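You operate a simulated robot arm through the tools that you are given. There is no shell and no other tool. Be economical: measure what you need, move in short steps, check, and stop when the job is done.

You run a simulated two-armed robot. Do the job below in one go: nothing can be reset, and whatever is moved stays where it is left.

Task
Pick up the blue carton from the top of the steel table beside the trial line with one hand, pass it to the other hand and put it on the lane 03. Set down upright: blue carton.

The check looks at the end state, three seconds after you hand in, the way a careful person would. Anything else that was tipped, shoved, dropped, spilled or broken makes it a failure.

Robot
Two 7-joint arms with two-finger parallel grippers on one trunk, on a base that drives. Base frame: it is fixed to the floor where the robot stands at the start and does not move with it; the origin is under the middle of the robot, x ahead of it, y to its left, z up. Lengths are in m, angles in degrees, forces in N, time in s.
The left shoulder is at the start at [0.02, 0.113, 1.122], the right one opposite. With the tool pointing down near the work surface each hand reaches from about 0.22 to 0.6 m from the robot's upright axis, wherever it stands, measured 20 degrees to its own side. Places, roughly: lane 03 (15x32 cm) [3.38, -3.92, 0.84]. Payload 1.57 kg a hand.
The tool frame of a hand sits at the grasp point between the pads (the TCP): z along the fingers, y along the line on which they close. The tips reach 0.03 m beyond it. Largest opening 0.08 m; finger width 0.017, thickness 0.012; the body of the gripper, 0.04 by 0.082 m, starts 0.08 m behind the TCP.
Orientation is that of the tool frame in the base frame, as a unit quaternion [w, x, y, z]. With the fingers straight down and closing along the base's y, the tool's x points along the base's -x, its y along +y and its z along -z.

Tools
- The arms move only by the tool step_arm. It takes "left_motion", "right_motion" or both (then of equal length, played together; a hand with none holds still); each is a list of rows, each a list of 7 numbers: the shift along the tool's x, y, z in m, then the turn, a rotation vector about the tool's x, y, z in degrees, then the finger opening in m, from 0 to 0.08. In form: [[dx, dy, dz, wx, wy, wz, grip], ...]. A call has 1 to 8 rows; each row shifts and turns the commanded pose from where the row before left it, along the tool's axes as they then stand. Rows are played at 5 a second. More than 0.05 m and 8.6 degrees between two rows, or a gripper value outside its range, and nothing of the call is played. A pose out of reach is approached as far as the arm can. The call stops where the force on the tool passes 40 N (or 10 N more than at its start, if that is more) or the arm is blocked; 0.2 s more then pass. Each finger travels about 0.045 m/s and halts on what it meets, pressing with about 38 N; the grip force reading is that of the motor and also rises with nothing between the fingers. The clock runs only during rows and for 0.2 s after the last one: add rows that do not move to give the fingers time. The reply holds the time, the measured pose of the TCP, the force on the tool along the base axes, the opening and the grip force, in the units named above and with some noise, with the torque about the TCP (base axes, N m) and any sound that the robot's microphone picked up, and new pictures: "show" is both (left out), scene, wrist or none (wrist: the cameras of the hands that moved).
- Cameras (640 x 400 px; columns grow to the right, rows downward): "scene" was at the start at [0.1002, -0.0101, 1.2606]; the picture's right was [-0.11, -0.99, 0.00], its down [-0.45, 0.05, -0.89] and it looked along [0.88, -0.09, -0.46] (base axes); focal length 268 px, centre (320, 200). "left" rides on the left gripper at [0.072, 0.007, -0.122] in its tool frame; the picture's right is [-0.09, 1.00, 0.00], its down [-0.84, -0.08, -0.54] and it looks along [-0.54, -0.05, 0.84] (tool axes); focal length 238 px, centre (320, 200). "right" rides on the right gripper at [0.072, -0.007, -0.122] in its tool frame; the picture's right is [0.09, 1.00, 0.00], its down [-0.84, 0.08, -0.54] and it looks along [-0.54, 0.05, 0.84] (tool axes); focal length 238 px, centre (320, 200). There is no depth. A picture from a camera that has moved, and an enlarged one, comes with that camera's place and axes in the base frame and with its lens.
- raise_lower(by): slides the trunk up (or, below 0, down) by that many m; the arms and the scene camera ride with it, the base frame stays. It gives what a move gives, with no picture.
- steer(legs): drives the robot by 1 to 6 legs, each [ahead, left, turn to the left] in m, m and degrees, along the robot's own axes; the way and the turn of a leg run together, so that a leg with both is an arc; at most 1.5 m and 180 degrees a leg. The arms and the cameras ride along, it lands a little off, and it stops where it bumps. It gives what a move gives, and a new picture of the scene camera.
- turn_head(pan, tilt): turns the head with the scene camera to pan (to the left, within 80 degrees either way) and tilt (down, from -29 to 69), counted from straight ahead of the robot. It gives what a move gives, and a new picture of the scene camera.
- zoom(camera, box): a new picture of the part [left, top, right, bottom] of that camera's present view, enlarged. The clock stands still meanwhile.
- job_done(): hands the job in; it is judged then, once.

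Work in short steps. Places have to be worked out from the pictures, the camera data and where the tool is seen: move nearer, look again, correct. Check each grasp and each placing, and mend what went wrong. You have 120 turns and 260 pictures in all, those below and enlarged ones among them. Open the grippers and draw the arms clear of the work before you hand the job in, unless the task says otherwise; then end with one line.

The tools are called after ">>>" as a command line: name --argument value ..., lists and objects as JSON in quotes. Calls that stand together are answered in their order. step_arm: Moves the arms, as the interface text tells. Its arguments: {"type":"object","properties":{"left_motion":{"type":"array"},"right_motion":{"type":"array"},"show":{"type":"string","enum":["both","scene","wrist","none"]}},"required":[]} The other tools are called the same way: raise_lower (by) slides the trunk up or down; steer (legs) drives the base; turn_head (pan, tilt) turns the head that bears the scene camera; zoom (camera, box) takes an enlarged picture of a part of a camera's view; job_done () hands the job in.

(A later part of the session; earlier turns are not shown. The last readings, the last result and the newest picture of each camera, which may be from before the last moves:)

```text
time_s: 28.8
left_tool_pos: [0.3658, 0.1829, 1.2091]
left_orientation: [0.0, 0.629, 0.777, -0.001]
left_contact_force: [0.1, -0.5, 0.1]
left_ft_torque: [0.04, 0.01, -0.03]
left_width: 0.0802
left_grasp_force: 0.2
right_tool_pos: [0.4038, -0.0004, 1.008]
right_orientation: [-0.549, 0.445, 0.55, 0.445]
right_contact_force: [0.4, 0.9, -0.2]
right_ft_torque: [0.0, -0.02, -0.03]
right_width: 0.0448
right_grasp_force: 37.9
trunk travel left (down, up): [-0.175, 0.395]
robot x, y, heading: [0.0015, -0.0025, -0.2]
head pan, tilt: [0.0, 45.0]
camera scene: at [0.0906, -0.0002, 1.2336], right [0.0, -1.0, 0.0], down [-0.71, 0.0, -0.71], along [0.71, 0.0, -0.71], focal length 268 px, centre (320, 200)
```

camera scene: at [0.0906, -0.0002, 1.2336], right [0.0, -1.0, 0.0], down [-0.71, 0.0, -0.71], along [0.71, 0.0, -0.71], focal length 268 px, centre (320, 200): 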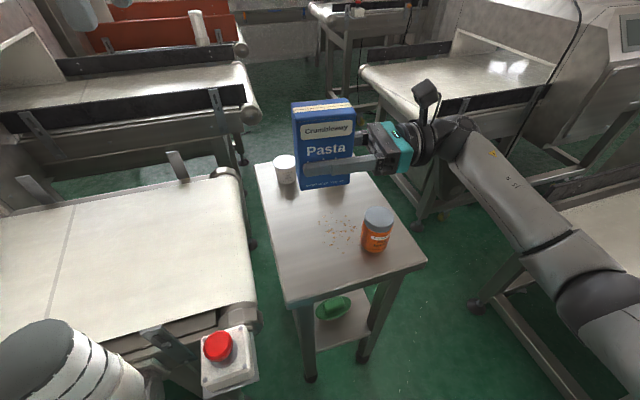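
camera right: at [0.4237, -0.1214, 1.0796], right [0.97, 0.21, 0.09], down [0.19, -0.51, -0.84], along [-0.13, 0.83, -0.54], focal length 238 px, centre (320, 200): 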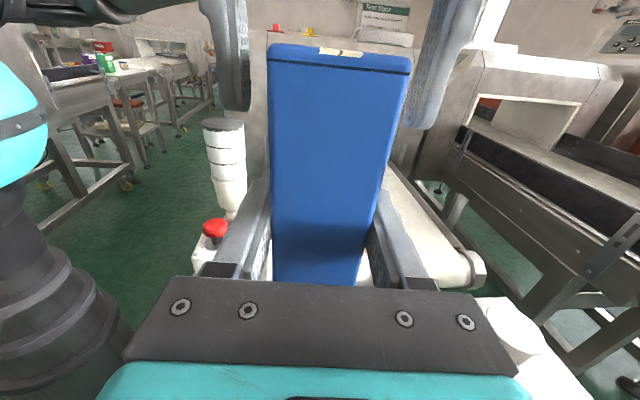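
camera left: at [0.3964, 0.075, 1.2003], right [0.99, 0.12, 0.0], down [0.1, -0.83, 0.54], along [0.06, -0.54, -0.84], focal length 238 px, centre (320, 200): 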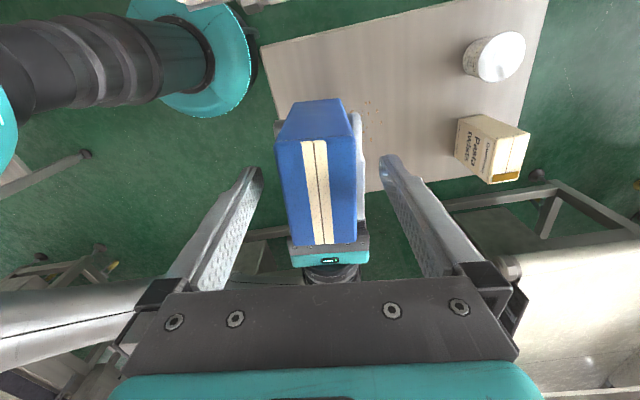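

Handover done. I raise the trunk to give clearance over the machines and survey the room from higher up.

>>> raise_lower --by 0.35

>>> turn_head --pan -75 --tilt 30

>>> turn_head --pan -40 --tilt 30

```text
time_s: 32.2
left_tool_pos: [0.367, 0.1819, 1.559]
left_orientation: [0.0, 0.629, 0.778, 0.0]
left_contact_force: [0.7, 0.0, -0.5]
left_ft_torque: [0.01, 0.02, -0.01]
left_width: 0.0796
left_grasp_force: 0.1
right_tool_pos: [0.4046, -0.0008, 1.3569]
right_orientation: [-0.549, 0.445, 0.549, 0.445]
right_contact_force: [-0.3, -0.4, -2.0]
right_ft_torque: [-0.01, 0.02, 0.0]
right_width: 0.0448
right_grasp_force: 38.4
trunk travel left (down, up): [-0.525, 0.045]
robot x, y, heading: [-0.0035, -0.0013, -0.3]
head pan, tilt: [0.0, 45.0]
```

```text
time_s: 33.7
left_tool_pos: [0.367, 0.1823, 1.5603]
left_orientation: [0.001, 0.629, 0.777, 0.0]
left_contact_force: [0.5, 0.0, -0.3]
left_ft_torque: [0.0, 0.04, 0.0]
left_width: 0.08
left_grasp_force: 0.1
right_tool_pos: [0.4051, -0.0001, 1.3576]
right_orientation: [-0.549, 0.445, 0.551, 0.445]
right_contact_force: [-0.1, -0.2, -1.5]
right_ft_torque: [0.0, -0.03, -0.01]
right_width: 0.0447
right_grasp_force: 38.3
trunk travel left (down, up): [-0.525, 0.045]
robot x, y, heading: [0.0001, -0.0004, 0.1]
head pan, tilt: [-75.0, 30.0]
camera scene: at [0.0329, -0.0877, 1.6062], right [-0.97, -0.26, 0.0], down [-0.13, 0.48, -0.87], along [0.22, -0.84, -0.5], focal length 268 px, centre (320, 200)
```

scene: 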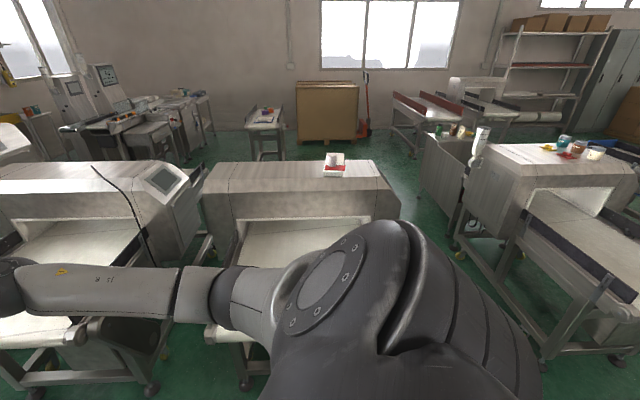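

```text
time_s: 34.7
left_tool_pos: [0.3662, 0.1819, 1.5601]
left_orientation: [0.0, 0.629, 0.777, 0.0]
left_contact_force: [-0.4, 0.6, -0.4]
left_ft_torque: [-0.01, 0.01, 0.01]
left_width: 0.0799
left_grasp_force: 0.0
right_tool_pos: [0.4058, -0.0008, 1.3577]
right_orientation: [0.55, -0.445, -0.549, -0.445]
right_contact_force: [-0.1, 0.0, -1.2]
right_ft_torque: [-0.02, 0.0, 0.01]
right_width: 0.0447
right_grasp_force: 38.1
trunk travel left (down, up): [-0.525, 0.045]
robot x, y, heading: [0.002, -0.001, -0.0]
head pan, tilt: [-40.0, 30.0]
camera scene: at [0.0786, -0.0586, 1.6062], right [-0.64, -0.77, 0.0], down [-0.38, 0.32, -0.87], along [0.66, -0.56, -0.5], focal length 268 px, centre (320, 200)
```

scene: 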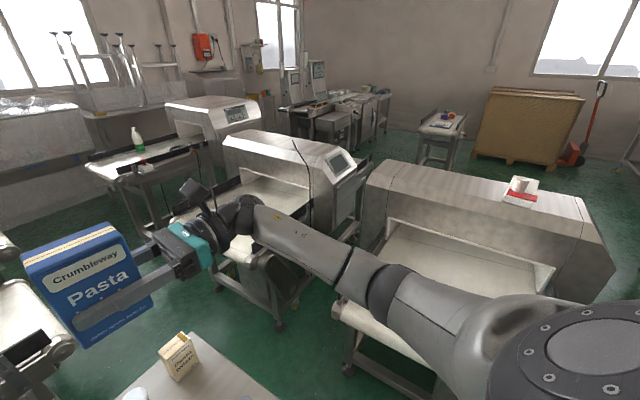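

Lane 03 should be near pixel (369, 97). I zoom there, and study the passages.

>>> zoom --camera "scene" --box '[260, 50, 500, 200]'

>>> turn_head --pan -60 --tilt 45

>>> turn_head --pan -20 --tilt 50

>>> turn_head --pan -80 --tilt 60

```text
2.67 times, centred on (380, 125) of scene
camera zoom: at [0.0786, -0.0586, 1.6062], right [-0.64, -0.77, 0.0], down [-0.38, 0.32, -0.87], along [0.66, -0.56, -0.5], focal length 716 px, centre (160, 400)
```

zoom: 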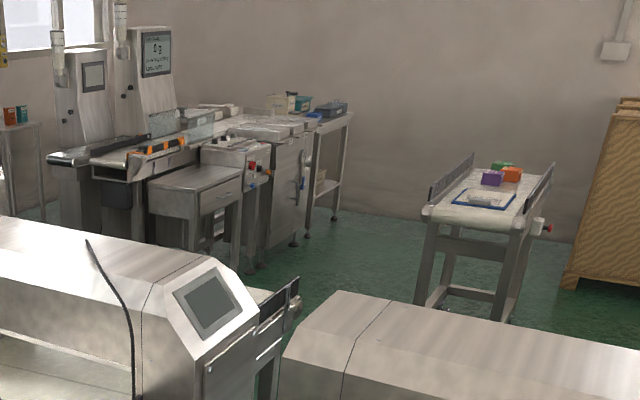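

```text
time_s: 35.5
left_tool_pos: [0.367, 0.182, 1.5595]
left_orientation: [0.001, 0.629, 0.777, 0.0]
left_contact_force: [-0.3, 0.1, -0.1]
left_ft_torque: [-0.03, 0.0, 0.01]
left_width: 0.0801
left_grasp_force: 0.0
right_tool_pos: [0.4054, -0.0006, 1.3578]
right_orientation: [-0.549, 0.445, 0.55, 0.445]
right_contact_force: [-0.2, 0.0, -1.9]
right_ft_torque: [0.01, 0.0, 0.0]
right_width: 0.0447
right_grasp_force: 37.8
trunk travel left (down, up): [-0.525, 0.045]
robot x, y, heading: [0.0012, -0.0011, -0.1]
head pan, tilt: [-60.0, 45.0]
camera scene: at [0.0502, -0.0707, 1.5836], right [-0.87, -0.5, 0.0], down [-0.35, 0.61, -0.71], along [0.35, -0.61, -0.71], focal length 268 px, centre (320, 200)
```

scene: 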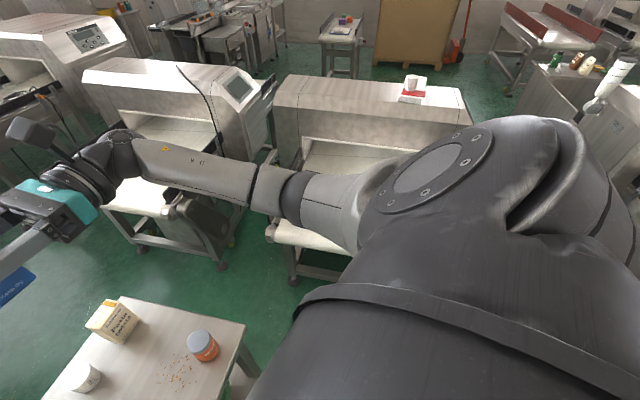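

```text
time_s: 36.6
left_tool_pos: [0.3669, 0.1805, 1.5606]
left_orientation: [-0.001, 0.63, 0.777, 0.0]
left_contact_force: [0.3, -0.8, 0.5]
left_ft_torque: [-0.02, -0.03, 0.01]
left_width: 0.08
left_grasp_force: 0.1
right_tool_pos: [0.405, -0.0003, 1.3574]
right_orientation: [-0.55, 0.445, 0.55, 0.445]
right_contact_force: [-0.1, 0.3, -2.1]
right_ft_torque: [-0.01, -0.01, -0.02]
right_width: 0.0444
right_grasp_force: 37.8
trunk travel left (down, up): [-0.525, 0.045]
robot x, y, heading: [0.0003, 0.0018, -0.1]
head pan, tilt: [-20.0, 50.0]
camera scene: at [0.0817, -0.0269, 1.5766], right [-0.34, -0.94, 0.0], down [-0.72, 0.26, -0.64], along [0.6, -0.22, -0.77], focal length 268 px, centre (320, 200)
```

scene: 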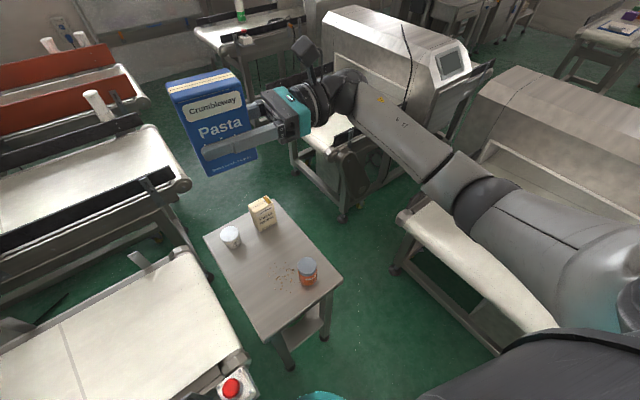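

```text
time_s: 37.9
left_tool_pos: [0.3669, 0.182, 1.5587]
left_orientation: [-0.001, 0.629, 0.777, 0.0]
left_contact_force: [-0.2, 0.0, -1.2]
left_ft_torque: [0.0, -0.03, 0.0]
left_width: 0.0804
left_grasp_force: 0.1
right_tool_pos: [0.4055, -0.0006, 1.3579]
right_orientation: [-0.549, 0.445, 0.55, 0.445]
right_contact_force: [0.4, -0.5, -2.0]
right_ft_torque: [0.0, -0.01, 0.0]
right_width: 0.0451
right_grasp_force: 37.6
trunk travel left (down, up): [-0.525, 0.045]
robot x, y, heading: [-0.0007, 0.0044, -0.2]
head pan, tilt: [-80.0, 60.0]
camera scene: at [0.0211, -0.066, 1.5641], right [-0.98, -0.17, 0.0], down [-0.15, 0.85, -0.5], along [0.09, -0.49, -0.87], focal length 268 px, centre (320, 200)
```

scene: 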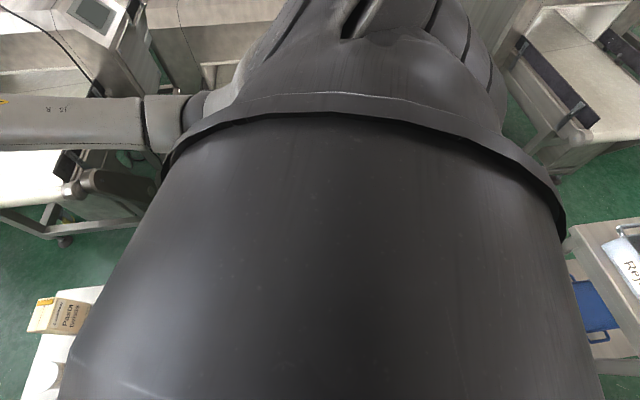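

Lane 03 is by the far checkweigher line; there's a fairly wide aisle to the right of the near machine, running at about −66°. I turn in place toward it and look at the gap.

>>> steer --legs '[[0, 0, -66]]'

>>> turn_head --pan 30 --tilt 50

>>> turn_head --pan -40 --tilt 45

```text
time_s: 41.2
left_tool_pos: [0.3127, -0.2643, 1.5596]
left_orientation: [0.0, 0.952, 0.306, 0.0]
left_contact_force: [-0.1, 0.5, -0.3]
left_ft_torque: [-0.01, 0.01, -0.02]
left_width: 0.08
left_grasp_force: 0.0
right_tool_pos: [0.1614, -0.3713, 1.3584]
right_orientation: [-0.216, 0.673, 0.216, 0.673]
right_contact_force: [0.6, -0.6, -1.7]
right_ft_torque: [-0.03, -0.05, -0.01]
right_width: 0.0448
right_grasp_force: 37.8
trunk travel left (down, up): [-0.525, 0.045]
robot x, y, heading: [0.0014, -0.0006, -66.5]
head pan, tilt: [-80.0, 60.0]
camera scene: at [-0.0523, -0.0466, 1.5641], right [-0.55, 0.83, 0.0], down [0.72, 0.48, -0.5], along [-0.42, -0.28, -0.87], focal length 268 px, centre (320, 200)
```

scene: 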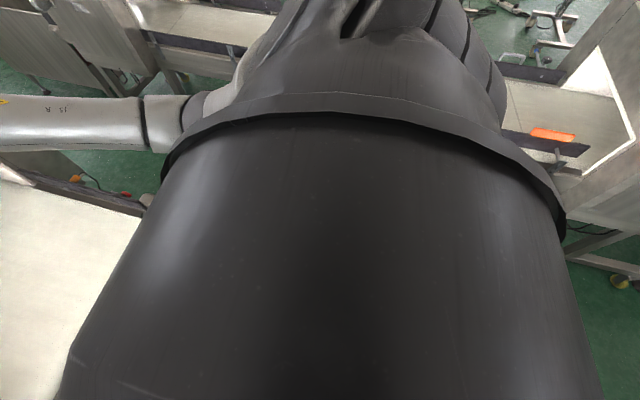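

```text
time_s: 43.1
left_tool_pos: [0.3132, -0.2636, 1.5597]
left_orientation: [0.0, 0.952, 0.306, 0.0]
left_contact_force: [0.7, 0.2, -0.2]
left_ft_torque: [0.03, -0.01, -0.03]
left_width: 0.0802
left_grasp_force: 0.1
right_tool_pos: [0.1598, -0.3721, 1.3578]
right_orientation: [-0.216, 0.673, 0.216, 0.673]
right_contact_force: [-0.1, -0.1, -1.1]
right_ft_torque: [0.0, 0.01, 0.0]
right_width: 0.0446
right_grasp_force: 37.4
trunk travel left (down, up): [-0.525, 0.045]
robot x, y, heading: [0.0004, -0.0022, -66.4]
head pan, tilt: [30.0, 50.0]
camera scene: at [0.0653, -0.0555, 1.5766], right [-0.59, -0.8, 0.0], down [-0.62, 0.46, -0.64], along [0.52, -0.38, -0.77], focal length 268 px, centre (320, 200)
```

scene: 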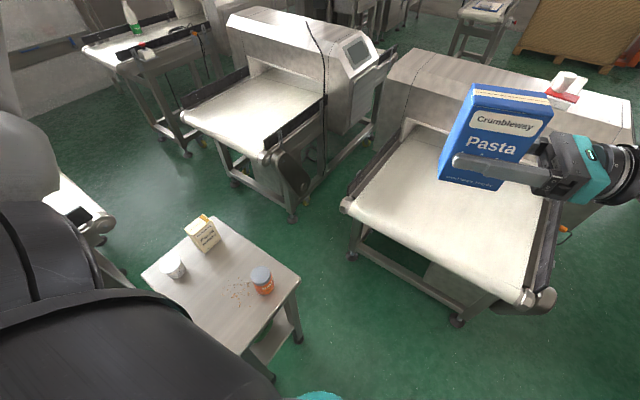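

```text
time_s: 44.5
left_tool_pos: [0.3142, -0.2633, 1.5596]
left_orientation: [0.0, 0.952, 0.306, 0.0]
left_contact_force: [-0.2, -0.3, 0.6]
left_ft_torque: [0.01, 0.02, 0.0]
left_width: 0.0801
left_grasp_force: 0.1
right_tool_pos: [0.1609, -0.3722, 1.3575]
right_orientation: [-0.217, 0.673, 0.217, 0.673]
right_contact_force: [0.6, -0.2, -2.2]
right_ft_torque: [0.03, 0.01, -0.01]
right_width: 0.0447
right_grasp_force: 37.7
trunk travel left (down, up): [-0.525, 0.045]
robot x, y, heading: [0.0006, 0.0018, -66.3]
head pan, tilt: [-40.0, 45.0]
camera scene: at [-0.0196, -0.0877, 1.5835], right [-0.96, 0.28, 0.0], down [0.2, 0.68, -0.71], along [-0.2, -0.68, -0.71], focal length 268 px, centre (320, 200)
```

scene: 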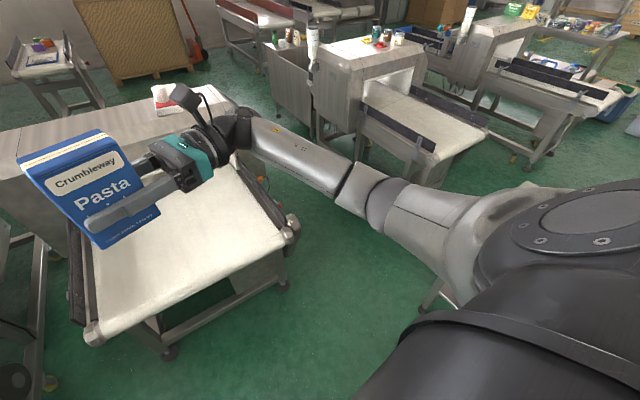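

Gap between the near machine's corner (−0.11, −0.74) and the table corner at (−0.72, −0.51) is about 0.65 m; base radius about 0.2 m. I move diagonally through its middle.

>>> steer --legs '[[0.46, -0.69, 0]]'

>>> turn_head --pan 0 --tilt 40

```text
time_s: 48.9
left_tool_pos: [-0.1317, -0.9622, 1.5591]
left_orientation: [0.0, 0.951, 0.31, -0.001]
left_contact_force: [0.1, -0.8, 0.6]
left_ft_torque: [0.02, -0.01, -0.01]
left_width: 0.0801
left_grasp_force: 0.0
right_tool_pos: [-0.2836, -1.0694, 1.3579]
right_orientation: [-0.22, 0.672, 0.22, 0.672]
right_contact_force: [1.1, -0.6, -1.3]
right_ft_torque: [0.0, 0.03, -0.01]
right_width: 0.0447
right_grasp_force: 38.3
trunk travel left (down, up): [-0.525, 0.045]
robot x, y, heading: [-0.4493, -0.6993, -66.2]
head pan, tilt: [-40.0, 45.0]
camera scene: at [-0.4673, -0.7884, 1.5835], right [-0.96, 0.27, 0.0], down [0.19, 0.68, -0.71], along [-0.19, -0.68, -0.71], focal length 268 px, centre (320, 200)
```

scene: 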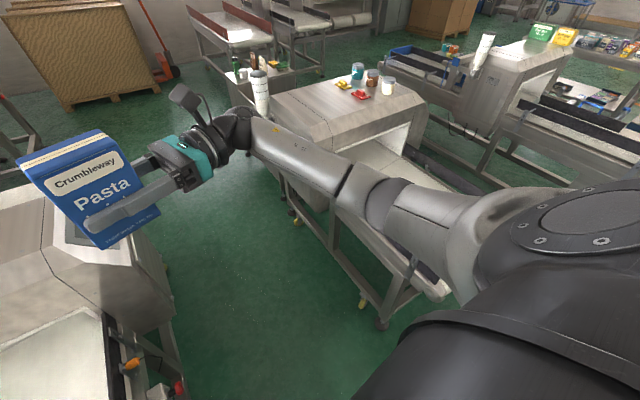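

```text
time_s: 50.0
left_tool_pos: [-0.1324, -0.9617, 1.5598]
left_orientation: [0.0, 0.951, 0.309, 0.0]
left_contact_force: [-0.1, 0.2, 0.6]
left_ft_torque: [0.0, -0.01, -0.04]
left_width: 0.0798
left_grasp_force: 0.1
right_tool_pos: [-0.2855, -1.0703, 1.3574]
right_orientation: [-0.219, 0.673, 0.219, 0.672]
right_contact_force: [-0.8, -0.1, -2.2]
right_ft_torque: [0.01, -0.01, 0.0]
right_width: 0.0449
right_grasp_force: 38.3
trunk travel left (down, up): [-0.525, 0.045]
robot x, y, heading: [-0.45, -0.701, -66.0]
head pan, tilt: [0.0, 40.0]
camera scene: at [-0.4104, -0.7878, 1.5908], right [-0.91, -0.41, 0.0], down [-0.26, 0.59, -0.77], along [0.31, -0.7, -0.64], focal length 268 px, centre (320, 200)
```

scene: 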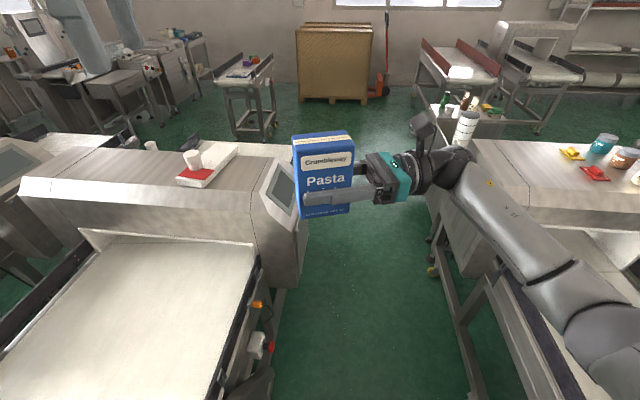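

Through cleanly. I shift right 0.35 m to the aisle's middle and go ahead 1.2 m.

>>> steer --legs '[[0.05, -0.35, 0], [1.15, 0, 0]]'

>>> turn_head --pan 50 --tilt 35

```text
time_s: 57.6
left_tool_pos: [0.0278, -2.1627, 1.5603]
left_orientation: [0.0, 0.95, 0.313, 0.0]
left_contact_force: [-0.2, -0.9, -0.2]
left_ft_torque: [0.01, 0.0, 0.0]
left_width: 0.0801
left_grasp_force: 0.0
right_tool_pos: [-0.1245, -2.2731, 1.3582]
right_orientation: [-0.221, 0.672, 0.222, 0.671]
right_contact_force: [0.2, -1.1, -1.6]
right_ft_torque: [-0.03, -0.02, 0.01]
right_width: 0.0447
right_grasp_force: 38.4
trunk travel left (down, up): [-0.525, 0.045]
robot x, y, heading: [-0.2891, -1.9014, -65.5]
head pan, tilt: [0.0, 40.0]
camera scene: at [-0.2519, -1.9912, 1.5908], right [-0.91, -0.41, 0.0], down [-0.27, 0.59, -0.77], along [0.32, -0.7, -0.64], focal length 268 px, centre (320, 200)
```

scene: 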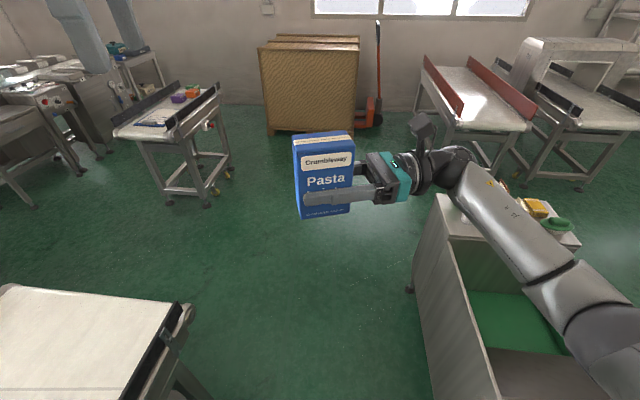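

```text
time_s: 58.8
left_tool_pos: [0.028, -2.1624, 1.56]
left_orientation: [0.0, 0.95, 0.313, 0.0]
left_contact_force: [0.8, 0.0, -0.3]
left_ft_torque: [-0.05, -0.02, 0.02]
left_width: 0.08
left_grasp_force: 0.0
right_tool_pos: [-0.1242, -2.2729, 1.3579]
right_orientation: [-0.222, 0.672, 0.222, 0.671]
right_contact_force: [0.5, -1.3, -1.9]
right_ft_torque: [-0.04, -0.01, 0.01]
right_width: 0.0446
right_grasp_force: 38.5
trunk travel left (down, up): [-0.525, 0.045]
robot x, y, heading: [-0.2932, -1.9036, -65.5]
head pan, tilt: [50.0, 35.0]
camera scene: at [-0.2023, -1.9374, 1.5984], right [-0.27, -0.96, 0.0], down [-0.55, 0.15, -0.82], along [0.79, -0.22, -0.57], focal length 268 px, centre (320, 200)
```

scene: 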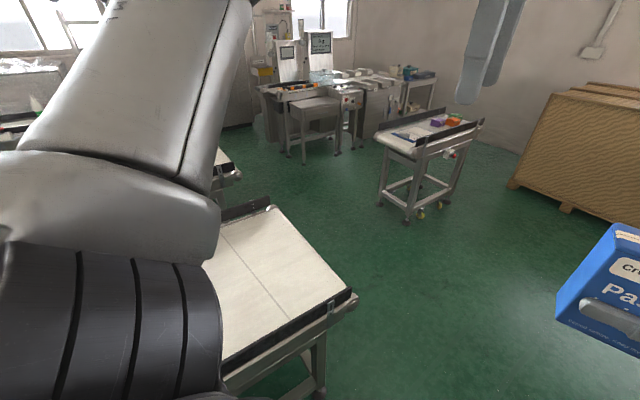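

The lane area is now in view around (388, 81); I zoom in.

>>> zoom --camera "scene" --box '[250, 30, 490, 180]'

```text
2.67 times, centred on (370, 105) of scene
camera zoom: at [-0.2023, -1.9374, 1.5984], right [-0.27, -0.96, 0.0], down [-0.55, 0.15, -0.82], along [0.79, -0.22, -0.57], focal length 716 px, centre (187, 453)
```

zoom: 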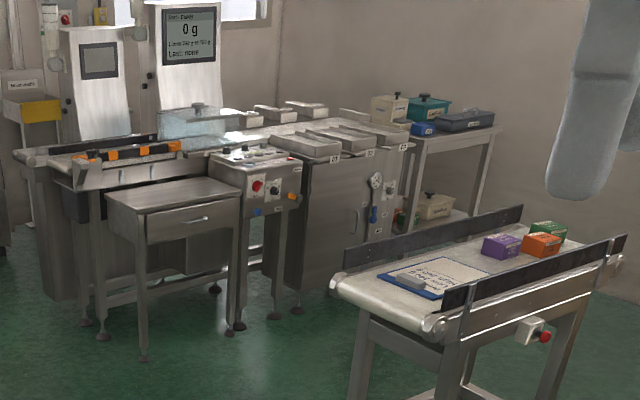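

The sorter has lane labels 01–03 on its front edge; lane 03 is the rightmost, running at about +24°. I go past the outfeed, turn to face +x, and drive through the gap north of the small block table.

>>> steer --legs '[[0.887, 0.027, 0], [0, 0, 66], [1.0, 0.02, 0]]'

>>> turn_head --pan -20 --tilt 35

```text
time_s: 71.0
left_tool_pos: [1.4552, -2.5311, 1.5594]
left_orientation: [0.0, 0.639, 0.769, 0.0]
left_contact_force: [-1.3, 0.1, 0.3]
left_ft_torque: [0.02, 0.0, -0.02]
left_width: 0.0801
left_grasp_force: 0.1
right_tool_pos: [1.4878, -2.7157, 1.3583]
right_orientation: [-0.543, 0.453, 0.544, 0.452]
right_contact_force: [0.0, -0.1, -0.8]
right_ft_torque: [0.02, 0.04, -0.03]
right_width: 0.0447
right_grasp_force: 38.4
trunk travel left (down, up): [-0.525, 0.045]
robot x, y, heading: [1.0838, -2.703, -1.4]
head pan, tilt: [50.0, 35.0]
camera scene: at [1.151, -2.6382, 1.5984], right [0.75, -0.66, 0.0], down [-0.38, -0.43, -0.82], along [0.54, 0.61, -0.57], focal length 268 px, centre (320, 200)
```

scene: 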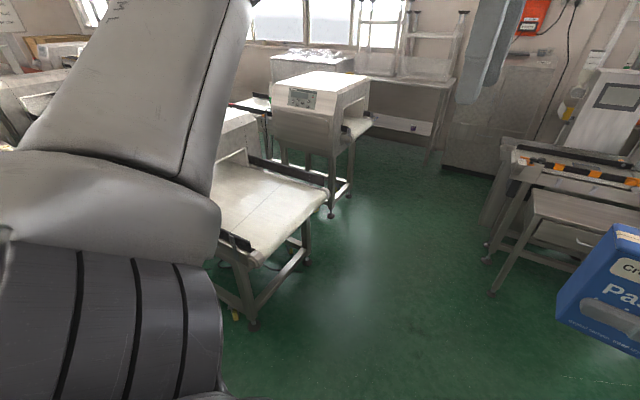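

```text
time_s: 72.4
left_tool_pos: [1.4552, -2.5303, 1.5596]
left_orientation: [0.0, 0.64, 0.769, 0.0]
left_contact_force: [-0.1, 0.1, 0.1]
left_ft_torque: [-0.01, 0.02, 0.07]
left_width: 0.0799
left_grasp_force: 0.0
right_tool_pos: [1.4866, -2.716, 1.3575]
right_orientation: [-0.543, 0.452, 0.544, 0.452]
right_contact_force: [-0.8, 0.4, -1.5]
right_ft_torque: [0.01, -0.04, -0.01]
right_width: 0.0448
right_grasp_force: 38.1
trunk travel left (down, up): [-0.525, 0.045]
robot x, y, heading: [1.0813, -2.7037, -1.7]
head pan, tilt: [-20.0, 35.0]
camera scene: at [1.1744, -2.7364, 1.5984], right [-0.37, -0.93, 0.0], down [-0.53, 0.21, -0.82], along [0.76, -0.3, -0.57], focal length 268 px, centre (320, 200)
```

scene: 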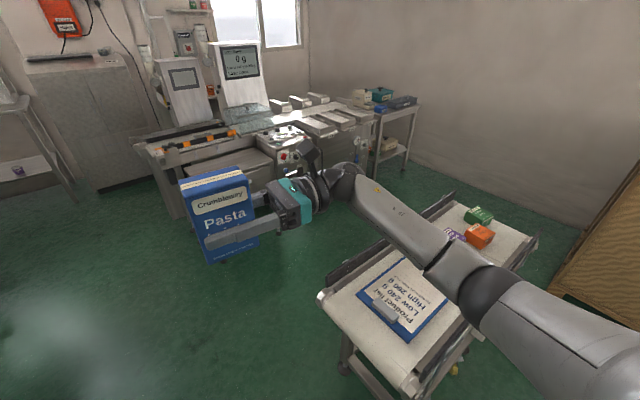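

The small table's near corner is at (1.65, −2.93), so I swing slightly left first, then curve around its end toward lane 03.

>>> steer --legs '[[0.512, 0.265, 0], [0.654, -0.13, 0], [0.177, -0.895, 0]]'

>>> turn_head --pan -10 --tilt 40

```text
time_s: 83.5
left_tool_pos: [2.7764, -3.3416, 1.5589]
left_orientation: [0.0, 0.652, 0.758, 0.0]
left_contact_force: [-0.2, 1.0, -0.3]
left_ft_torque: [0.0, -0.04, 0.02]
left_width: 0.08
left_grasp_force: 0.1
right_tool_pos: [2.8043, -3.5277, 1.3578]
right_orientation: [-0.535, 0.462, 0.535, 0.462]
right_contact_force: [0.7, -0.2, -0.9]
right_ft_torque: [0.0, 0.0, 0.0]
right_width: 0.0451
right_grasp_force: 37.7
trunk travel left (down, up): [-0.525, 0.045]
robot x, y, heading: [2.403, -3.5004, -3.5]
head pan, tilt: [-20.0, 35.0]
camera scene: at [2.4895, -3.5369, 1.5984], right [-0.4, -0.92, 0.0], down [-0.53, 0.23, -0.82], along [0.75, -0.33, -0.57], focal length 268 px, centre (320, 200)
```

scene: 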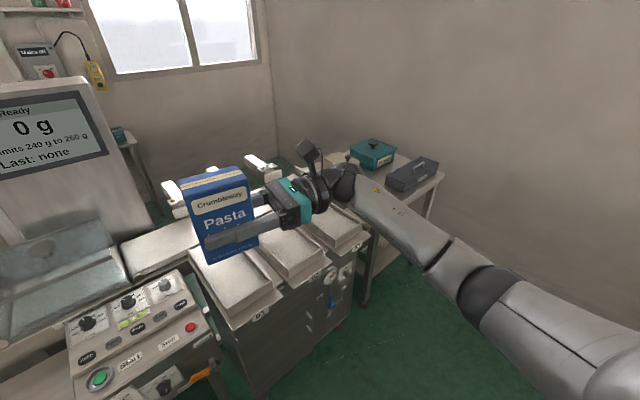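

```text
time_s: 84.2
left_tool_pos: [2.7764, -3.3415, 1.5603]
left_orientation: [-0.001, 0.653, 0.758, -0.001]
left_contact_force: [-0.2, 0.1, 0.0]
left_ft_torque: [0.03, 0.01, 0.03]
left_width: 0.0799
left_grasp_force: 0.0
right_tool_pos: [2.8021, -3.5259, 1.3576]
right_orientation: [-0.535, 0.462, 0.536, 0.461]
right_contact_force: [-1.4, -0.3, -2.0]
right_ft_torque: [-0.02, 0.01, 0.02]
right_width: 0.045
right_grasp_force: 38.1
trunk travel left (down, up): [-0.525, 0.045]
robot x, y, heading: [2.4015, -3.4988, -3.6]
head pan, tilt: [-10.0, 40.0]
camera scene: at [2.4913, -3.5215, 1.5908], right [-0.23, -0.97, 0.0], down [-0.62, 0.15, -0.77], along [0.74, -0.18, -0.64], focal length 268 px, centre (320, 200)
```

scene: 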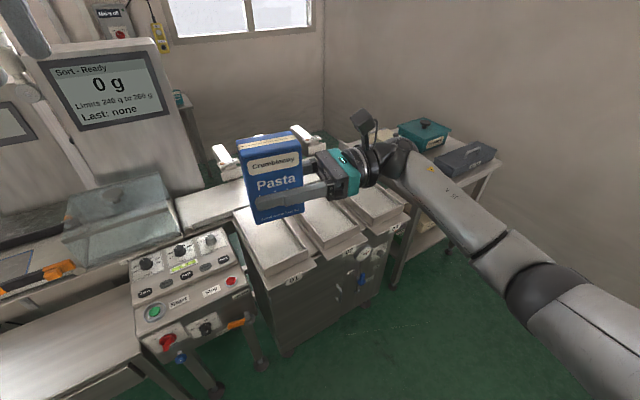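

The three lanes 01–03 are right there. I zoom on them.

>>> zoom --camera "scene" --box '[210, 130, 450, 290]'

>>> zoom --camera "right" --box '[0, 0, 640, 400]'

```text
2.50 times, centred on (330, 210) of scene
camera zoom: at [2.4913, -3.5215, 1.5908], right [-0.23, -0.97, 0.0], down [-0.62, 0.15, -0.77], along [0.74, -0.18, -0.64], focal length 671 px, centre (295, 175)
```

zoom: 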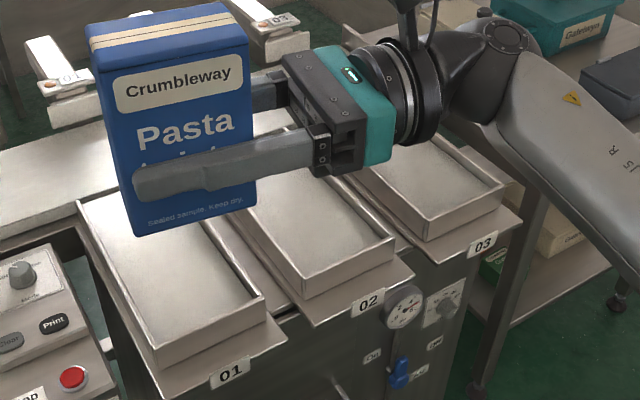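

```text
1.00 times, centred on (320, 200) of right (not enlarged: the box is as wide or as high as the picture)
camera zoom: at [2.8145, -3.6478, 1.4294], right [0.98, 0.15, 0.09], down [0.16, -0.53, -0.84], along [-0.08, 0.84, -0.54], focal length 238 px, centre (320, 200)
```

zoom: 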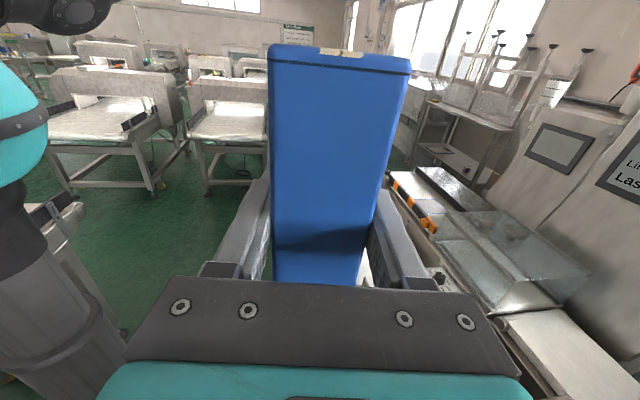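

Lane 03 is a shallow tray with a low rim; its front rim centre is about (3.18, −3.97) and it runs at about +17°. I strafe in front of it and turn to face it.

>>> steer --legs '[[0.16, -0.47, 0], [0, 0, 21]]'

>>> turn_head --pan 0 --tilt 50

```text
time_s: 88.2
left_tool_pos: [2.8273, -3.6931, 1.5594]
left_orientation: [0.0, 0.51, 0.86, 0.0]
left_contact_force: [-1.4, 0.0, -0.6]
left_ft_torque: [0.0, -0.01, 0.0]
left_width: 0.0803
left_grasp_force: 0.1
right_tool_pos: [2.9159, -3.8567, 1.3574]
right_orientation: [-0.608, 0.36, 0.609, 0.36]
right_contact_force: [0.4, 0.2, -2.3]
right_ft_torque: [0.01, -0.03, -0.01]
right_width: 0.0447
right_grasp_force: 37.9
trunk travel left (down, up): [-0.525, 0.045]
robot x, y, heading: [2.5307, -3.9739, 17.0]
head pan, tilt: [-10.0, 40.0]
camera scene: at [2.622, -3.9603, 1.5908], right [0.12, -0.99, 0.0], down [-0.64, -0.08, -0.77], along [0.76, 0.09, -0.64], focal length 268 px, centre (320, 200)
```

scene: 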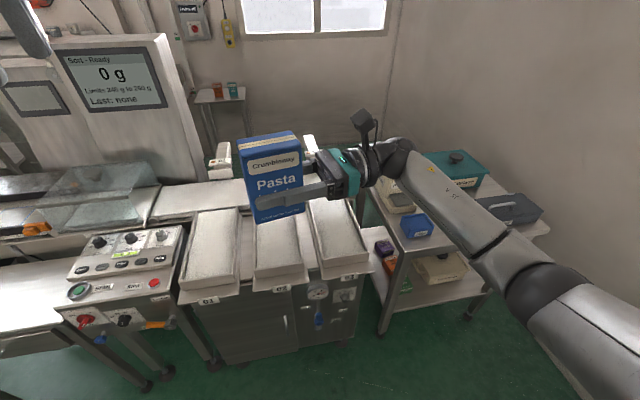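

```text
time_s: 89.0
left_tool_pos: [2.8271, -3.6935, 1.5596]
left_orientation: [-0.001, 0.509, 0.861, 0.0]
left_contact_force: [0.5, -0.5, 0.4]
left_ft_torque: [0.02, 0.01, 0.02]
left_width: 0.0798
left_grasp_force: 0.0
right_tool_pos: [2.9163, -3.8569, 1.3584]
right_orientation: [-0.608, 0.36, 0.609, 0.359]
right_contact_force: [1.2, 0.9, -2.1]
right_ft_torque: [-0.03, -0.01, -0.02]
right_width: 0.0448
right_grasp_force: 37.5
trunk travel left (down, up): [-0.525, 0.045]
robot x, y, heading: [2.5296, -3.9683, 17.1]
head pan, tilt: [0.0, 50.0]
camera scene: at [2.6114, -3.9485, 1.5767], right [0.29, -0.96, 0.0], down [-0.73, -0.22, -0.64], along [0.62, 0.19, -0.77], focal length 268 px, centre (320, 200)
```

scene: 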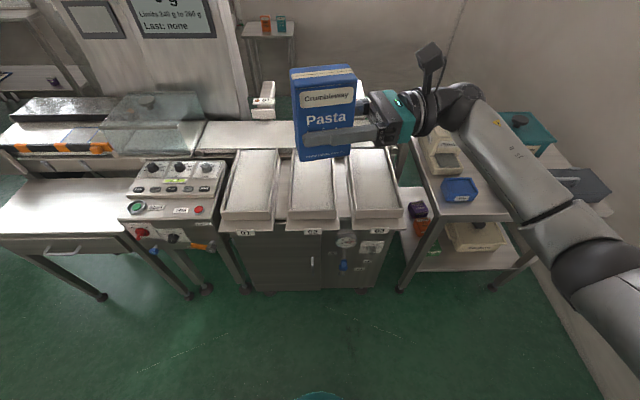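

I'm squared up to the lanes. Zoom on lane 03 for its corners.

>>> zoom --camera "scene" --box '[270, 130, 450, 250]'

```text
3.33 times, centred on (360, 190) of scene
camera zoom: at [2.6114, -3.9485, 1.5767], right [0.29, -0.96, 0.0], down [-0.73, -0.22, -0.64], along [0.62, 0.19, -0.77], focal length 894 px, centre (187, 233)
```

zoom: 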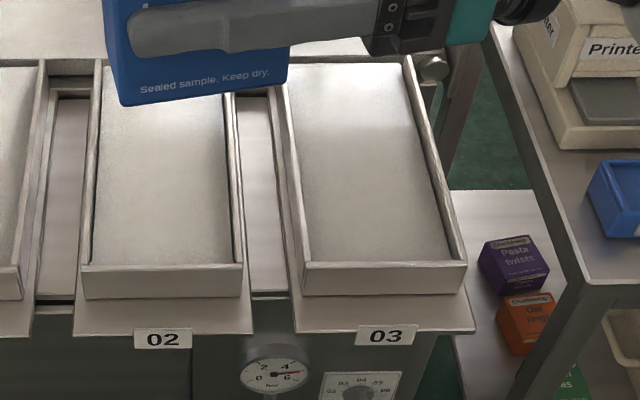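

The tray rim is about 3.5–4 cm high, and I grip the carton only about 4 cm above its bottom, so the hand would foul the rim. I'll regrip higher; first I measure the carton in the hand exactly.

>>> zoom --camera "scene" --box '[270, 40, 430, 180]'

>>> zoom --camera "left" --box '[0, 0, 640, 400]'

```text
2.86 times, centred on (350, 110) of scene
camera zoom: at [2.6114, -3.9485, 1.5767], right [0.29, -0.96, 0.0], down [-0.73, -0.22, -0.64], along [0.62, 0.19, -0.77], focal length 767 px, centre (234, 457)
```

zoom: 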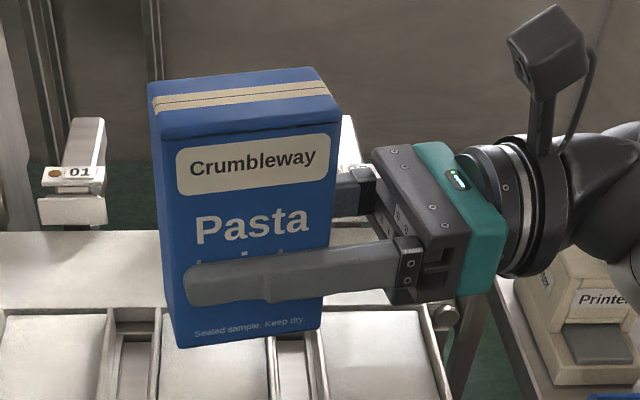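

```text
1.00 times, centred on (320, 200) of left (not enlarged: the box is as wide or as high as the picture)
camera zoom: at [2.7989, -3.6264, 1.6814], right [0.92, 0.4, 0.0], down [0.34, -0.77, 0.54], along [0.22, -0.5, -0.84], focal length 238 px, centre (320, 200)
```

zoom: 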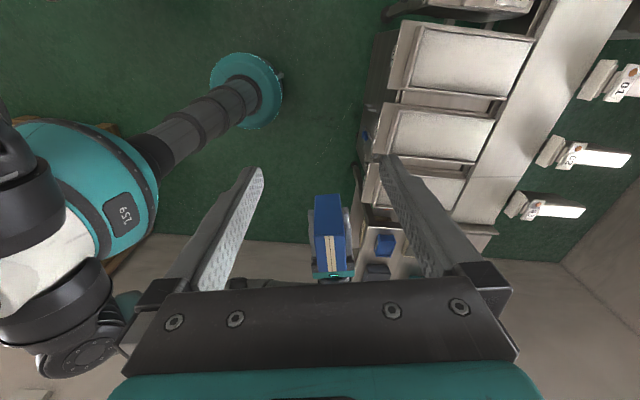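

Carton ≈11 cm tall, held 3.9 cm above the bottom. I bring the left hand back over the top and down, to hold it while the right regrips about 28 mm higher.

>>> step_arm --left_motion '[[-0.045, 0, 0, 0, 0, 0, 0.08], [-0.045, 0, 0, 0, 0, 0, 0.08], [-0.045, 0, 0, 0, 0, 0, 0.08], [-0.0466, 0, 0, 0, 0, 0, 0.08], [0, 0, 0.03, 0, 0, 0, 0.08], [0, 0, 0.03, 0, 0, 0, 0.08], [0, 0, 0, 0, 0, 0, 0.08]]' --show "both"

```text
time_s: 90.5
left_tool_pos: [2.9168, -3.8536, 1.5014]
left_orientation: [0.001, 0.509, 0.861, 0.0]
left_contact_force: [-0.4, 0.0, 0.3]
left_ft_torque: [-0.03, 0.01, 0.01]
left_width: 0.0799
left_grasp_force: 0.0
right_tool_pos: [2.9167, -3.8572, 1.3576]
right_orientation: [-0.608, 0.36, 0.609, 0.36]
right_contact_force: [0.5, 0.4, -1.7]
right_ft_torque: [-0.03, 0.01, -0.01]
right_width: 0.0445
right_grasp_force: 38.2
trunk travel left (down, up): [-0.525, 0.045]
robot x, y, heading: [2.5272, -3.9757, 16.7]
head pan, tilt: [0.0, 50.0]
camera scene: at [2.6109, -3.948, 1.5767], right [0.29, -0.96, 0.0], down [-0.73, -0.22, -0.64], along [0.62, 0.19, -0.77], focal length 268 px, centre (320, 200)
camera left: at [2.887, -3.7864, 1.6231], right [0.92, 0.4, 0.0], down [0.34, -0.77, 0.54], along [0.22, -0.5, -0.84], focal length 238 px, centre (320, 200)
```

scene: 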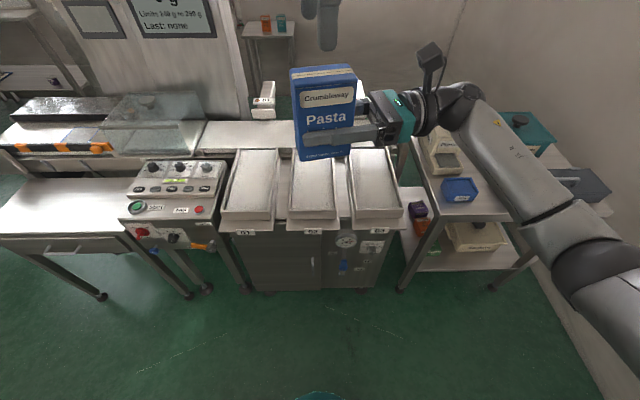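
left: 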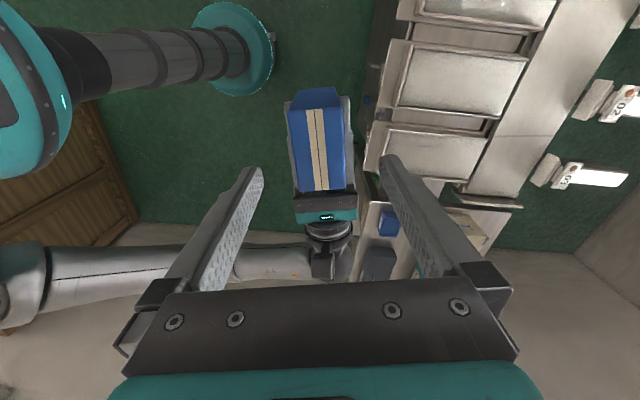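

Aligned over the carton. I descend 66 mm, then close the left hand.

>>> step_arm --left_motion '[[0, -0.001, 0.033, 0, 0, 0, 0.08], [0, 0, 0.033, 0, 0, 0, 0.08], [0, 0, 0, 0, 0, 0, 0.08], [0, 0, 0, 0, 0, 0, 0.06], [0, 0, 0, 0, 0, 0, 0.045], [0, 0, 0, 0, 0, 0, 0.03], [0, 0, 0, 0, 0, 0, 0.03], [0, 0, 0, 0, 0, 0, 0.03]]' --show "both"

>>> zoom --camera "scene" --box '[250, 20, 430, 180]'

```text
time_s: 92.3
left_tool_pos: [2.9119, -3.8531, 1.4339]
left_orientation: [0.0, 0.509, 0.861, 0.001]
left_contact_force: [8.8, 5.8, 0.1]
left_ft_torque: [0.19, -0.26, 0.08]
left_width: 0.0443
left_grasp_force: 38.0
right_tool_pos: [2.9152, -3.8566, 1.3586]
right_orientation: [-0.609, 0.358, 0.61, 0.359]
right_contact_force: [-8.8, -6.7, -0.4]
right_ft_torque: [0.24, -0.35, -0.03]
right_width: 0.0446
right_grasp_force: 37.9
trunk travel left (down, up): [-0.525, 0.045]
robot x, y, heading: [2.5298, -3.9736, 16.4]
head pan, tilt: [0.0, 50.0]
camera scene: at [2.6114, -3.9483, 1.5766], right [0.29, -0.96, 0.0], down [-0.73, -0.22, -0.64], along [0.62, 0.19, -0.77], focal length 268 px, centre (320, 200)
camera left: at [2.8841, -3.7863, 1.556], right [0.92, 0.4, 0.0], down [0.34, -0.77, 0.54], along [0.22, -0.5, -0.84], focal length 238 px, centre (320, 200)
```

scene: 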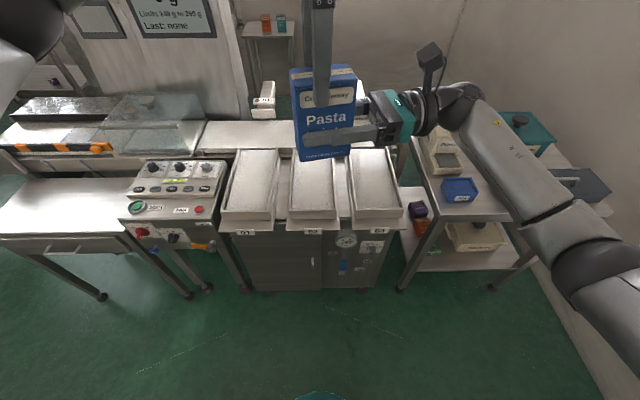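
left: 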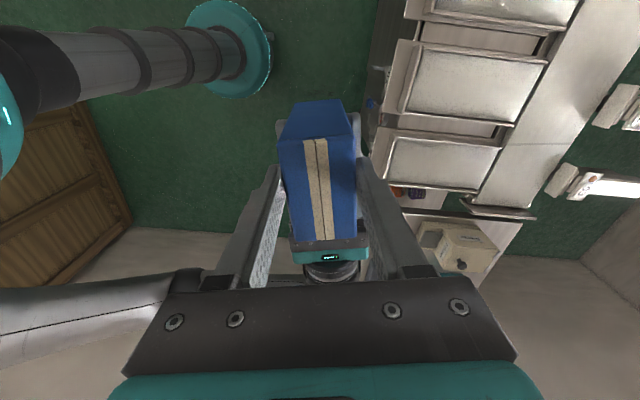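

```text
2.50 times, centred on (340, 100) of scene
camera zoom: at [2.6114, -3.9483, 1.5766], right [0.29, -0.96, 0.0], down [-0.73, -0.22, -0.64], along [0.62, 0.19, -0.77], focal length 671 px, centre (270, 450)
```

zoom: 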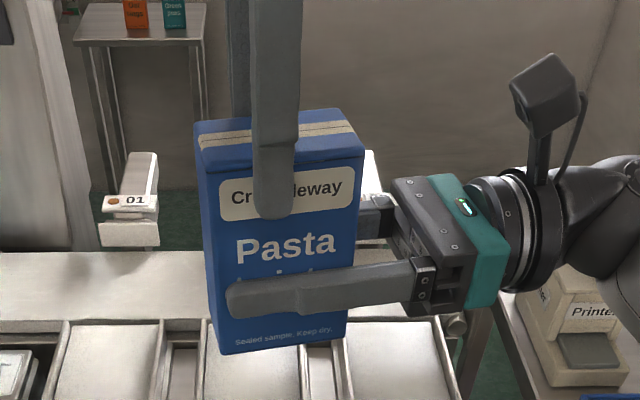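

Left holds. Finger gap is about 34 mm. I open the right hand, raise it 26 mm, and close again.

>>> step_arm --right_motion '[[0, 0, 0, 0, 0, 0, 0.06], [0, 0, 0, 0, 0, 0, 0.075], [0, 0, 0, 0, 0, 0, 0.075], [0.013, 0, 0, 0, 0, 0, 0.075], [0.013, 0, 0, 0, 0, 0, 0.075], [0, 0, 0, 0, 0, 0, 0.075]]' --show "wrist"

>>> zoom --camera "scene" --box '[250, 20, 430, 180]'

```text
time_s: 93.8
left_tool_pos: [2.9132, -3.854, 1.4333]
left_orientation: [0.001, 0.51, 0.86, 0.0]
left_contact_force: [-0.5, 0.6, -0.4]
left_ft_torque: [0.0, 0.02, 0.0]
left_width: 0.0442
left_grasp_force: 38.2
right_tool_pos: [2.9153, -3.8587, 1.385]
right_orientation: [-0.608, 0.36, 0.61, 0.359]
right_contact_force: [0.1, 0.8, 0.1]
right_ft_torque: [-0.02, 0.01, 0.01]
right_width: 0.0749
right_grasp_force: 0.1
trunk travel left (down, up): [-0.525, 0.045]
robot x, y, heading: [2.5292, -3.9755, 16.9]
head pan, tilt: [0.0, 50.0]
camera right: at [2.9685, -3.9677, 1.4562], right [0.87, 0.48, 0.09], down [0.33, -0.44, -0.84], along [-0.36, 0.76, -0.54], focal length 238 px, centre (320, 200)
```

right: 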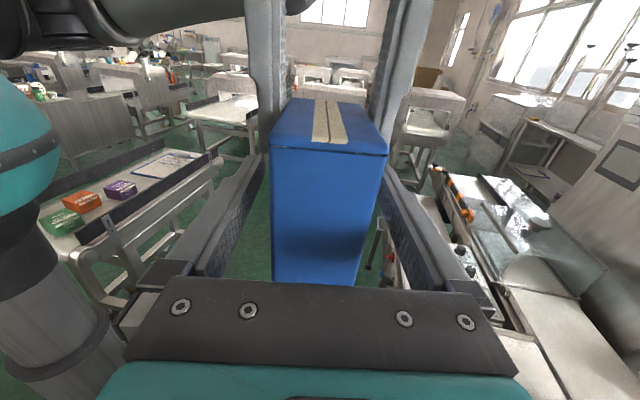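

```text
2.50 times, centred on (340, 100) of scene
camera zoom: at [2.6114, -3.9483, 1.5766], right [0.29, -0.96, 0.0], down [-0.73, -0.22, -0.64], along [0.62, 0.19, -0.77], focal length 671 px, centre (270, 450)
```

zoom: 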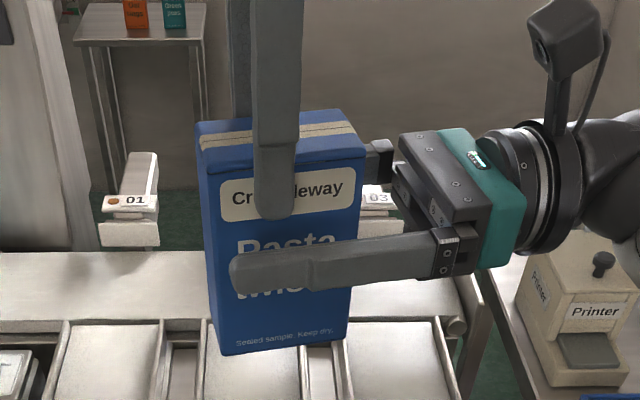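

Good spacing. I close the right hand, then open the left.

>>> step_arm --left_motion '[[0, 0, 0, 0, 0, 0, 0.03], [0, 0, 0, 0, 0, 0, 0.03], [0, 0, 0, 0, 0, 0, 0.03], [0, 0, 0, 0, 0, 0, 0.03], [0, 0, 0, 0, 0, 0, 0.03], [0, 0, 0, 0, 0, 0, 0.05], [0, 0, 0, 0, 0, 0, 0.08], [0, 0, 0, 0, 0, 0, 0.08]]' --right_motion '[[0, 0, 0, 0, 0, 0, 0.055], [0, 0, 0, 0, 0, 0, 0.04], [0, 0, 0, 0, 0, 0, 0.03], [0, 0, 0, 0, 0, 0, 0.03], [0, 0, 0, 0, 0, 0, 0.03], [0, 0, 0, 0, 0, 0, 0.03], [0, 0, 0, 0, 0, 0, 0.03], [0, 0, 0, 0, 0, 0, 0.03]]' --show "none"

>>> step_arm --left_motion '[[0, 0, -0.03, 0, 0, 0, 0.08], [0, 0, -0.04, 0, 0, 0, 0.08], [0, 0, -0.04, 0, 0, 0, 0.08], [0.03, 0, 0, 0, 0, 0, 0.08], [0.045, 0, 0, 0, 0, 0, 0.08], [0.045, 0, 0, 0, 0, 0, 0.08], [0.045, 0, 0, 0, 0, 0, 0.08]]' --show "scene"

>>> zoom --camera "scene" --box '[250, 20, 430, 180]'

```text
time_s: 95.5
left_tool_pos: [2.9115, -3.8532, 1.4353]
left_orientation: [0.0, 0.509, 0.861, 0.0]
left_contact_force: [0.7, -0.4, -0.4]
left_ft_torque: [0.01, 0.01, -0.01]
left_width: 0.0798
left_grasp_force: 0.0
right_tool_pos: [2.9152, -3.8571, 1.3836]
right_orientation: [-0.609, 0.36, 0.609, 0.359]
right_contact_force: [-0.1, -0.5, -0.3]
right_ft_torque: [0.04, 0.01, 0.05]
right_width: 0.0449
right_grasp_force: 37.7
trunk travel left (down, up): [-0.525, 0.045]
robot x, y, heading: [2.5302, -3.9739, 16.8]
head pan, tilt: [0.0, 50.0]
```

```text
time_s: 97.2
left_tool_pos: [2.8314, -3.7078, 1.5406]
left_orientation: [0.0, 0.509, 0.861, -0.001]
left_contact_force: [-0.2, 0.6, 0.3]
left_ft_torque: [-0.03, -0.01, 0.02]
left_width: 0.0799
left_grasp_force: 0.1
right_tool_pos: [2.9142, -3.8571, 1.3846]
right_orientation: [-0.608, 0.36, 0.61, 0.359]
right_contact_force: [-0.2, 0.0, -0.5]
right_ft_torque: [-0.01, -0.01, -0.02]
right_width: 0.0448
right_grasp_force: 38.1
trunk travel left (down, up): [-0.525, 0.045]
robot x, y, heading: [2.5299, -3.9744, 16.7]
head pan, tilt: [0.0, 50.0]
camera scene: at [2.6098, -3.9468, 1.5767], right [0.29, -0.96, 0.0], down [-0.73, -0.22, -0.64], along [0.62, 0.19, -0.77], focal length 268 px, centre (320, 200)
```

scene: 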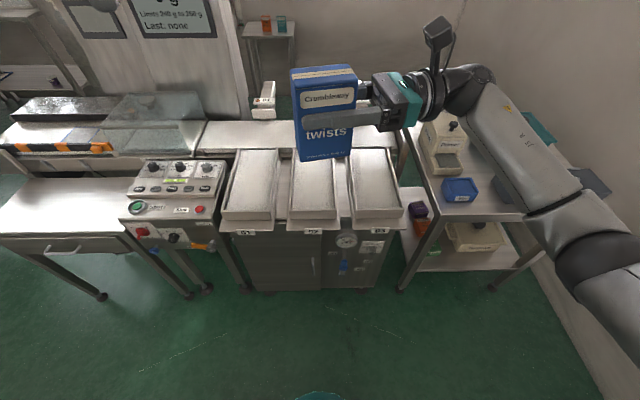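

```text
2.50 times, centred on (340, 100) of scene
camera zoom: at [2.6098, -3.9468, 1.5767], right [0.29, -0.96, 0.0], down [-0.73, -0.22, -0.64], along [0.62, 0.19, -0.77], focal length 671 px, centre (270, 450)
```

zoom: 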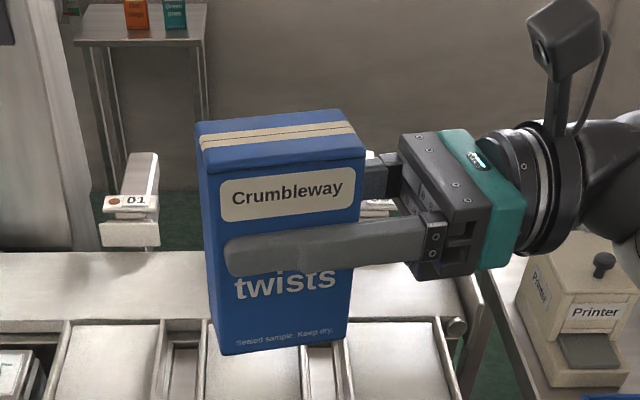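

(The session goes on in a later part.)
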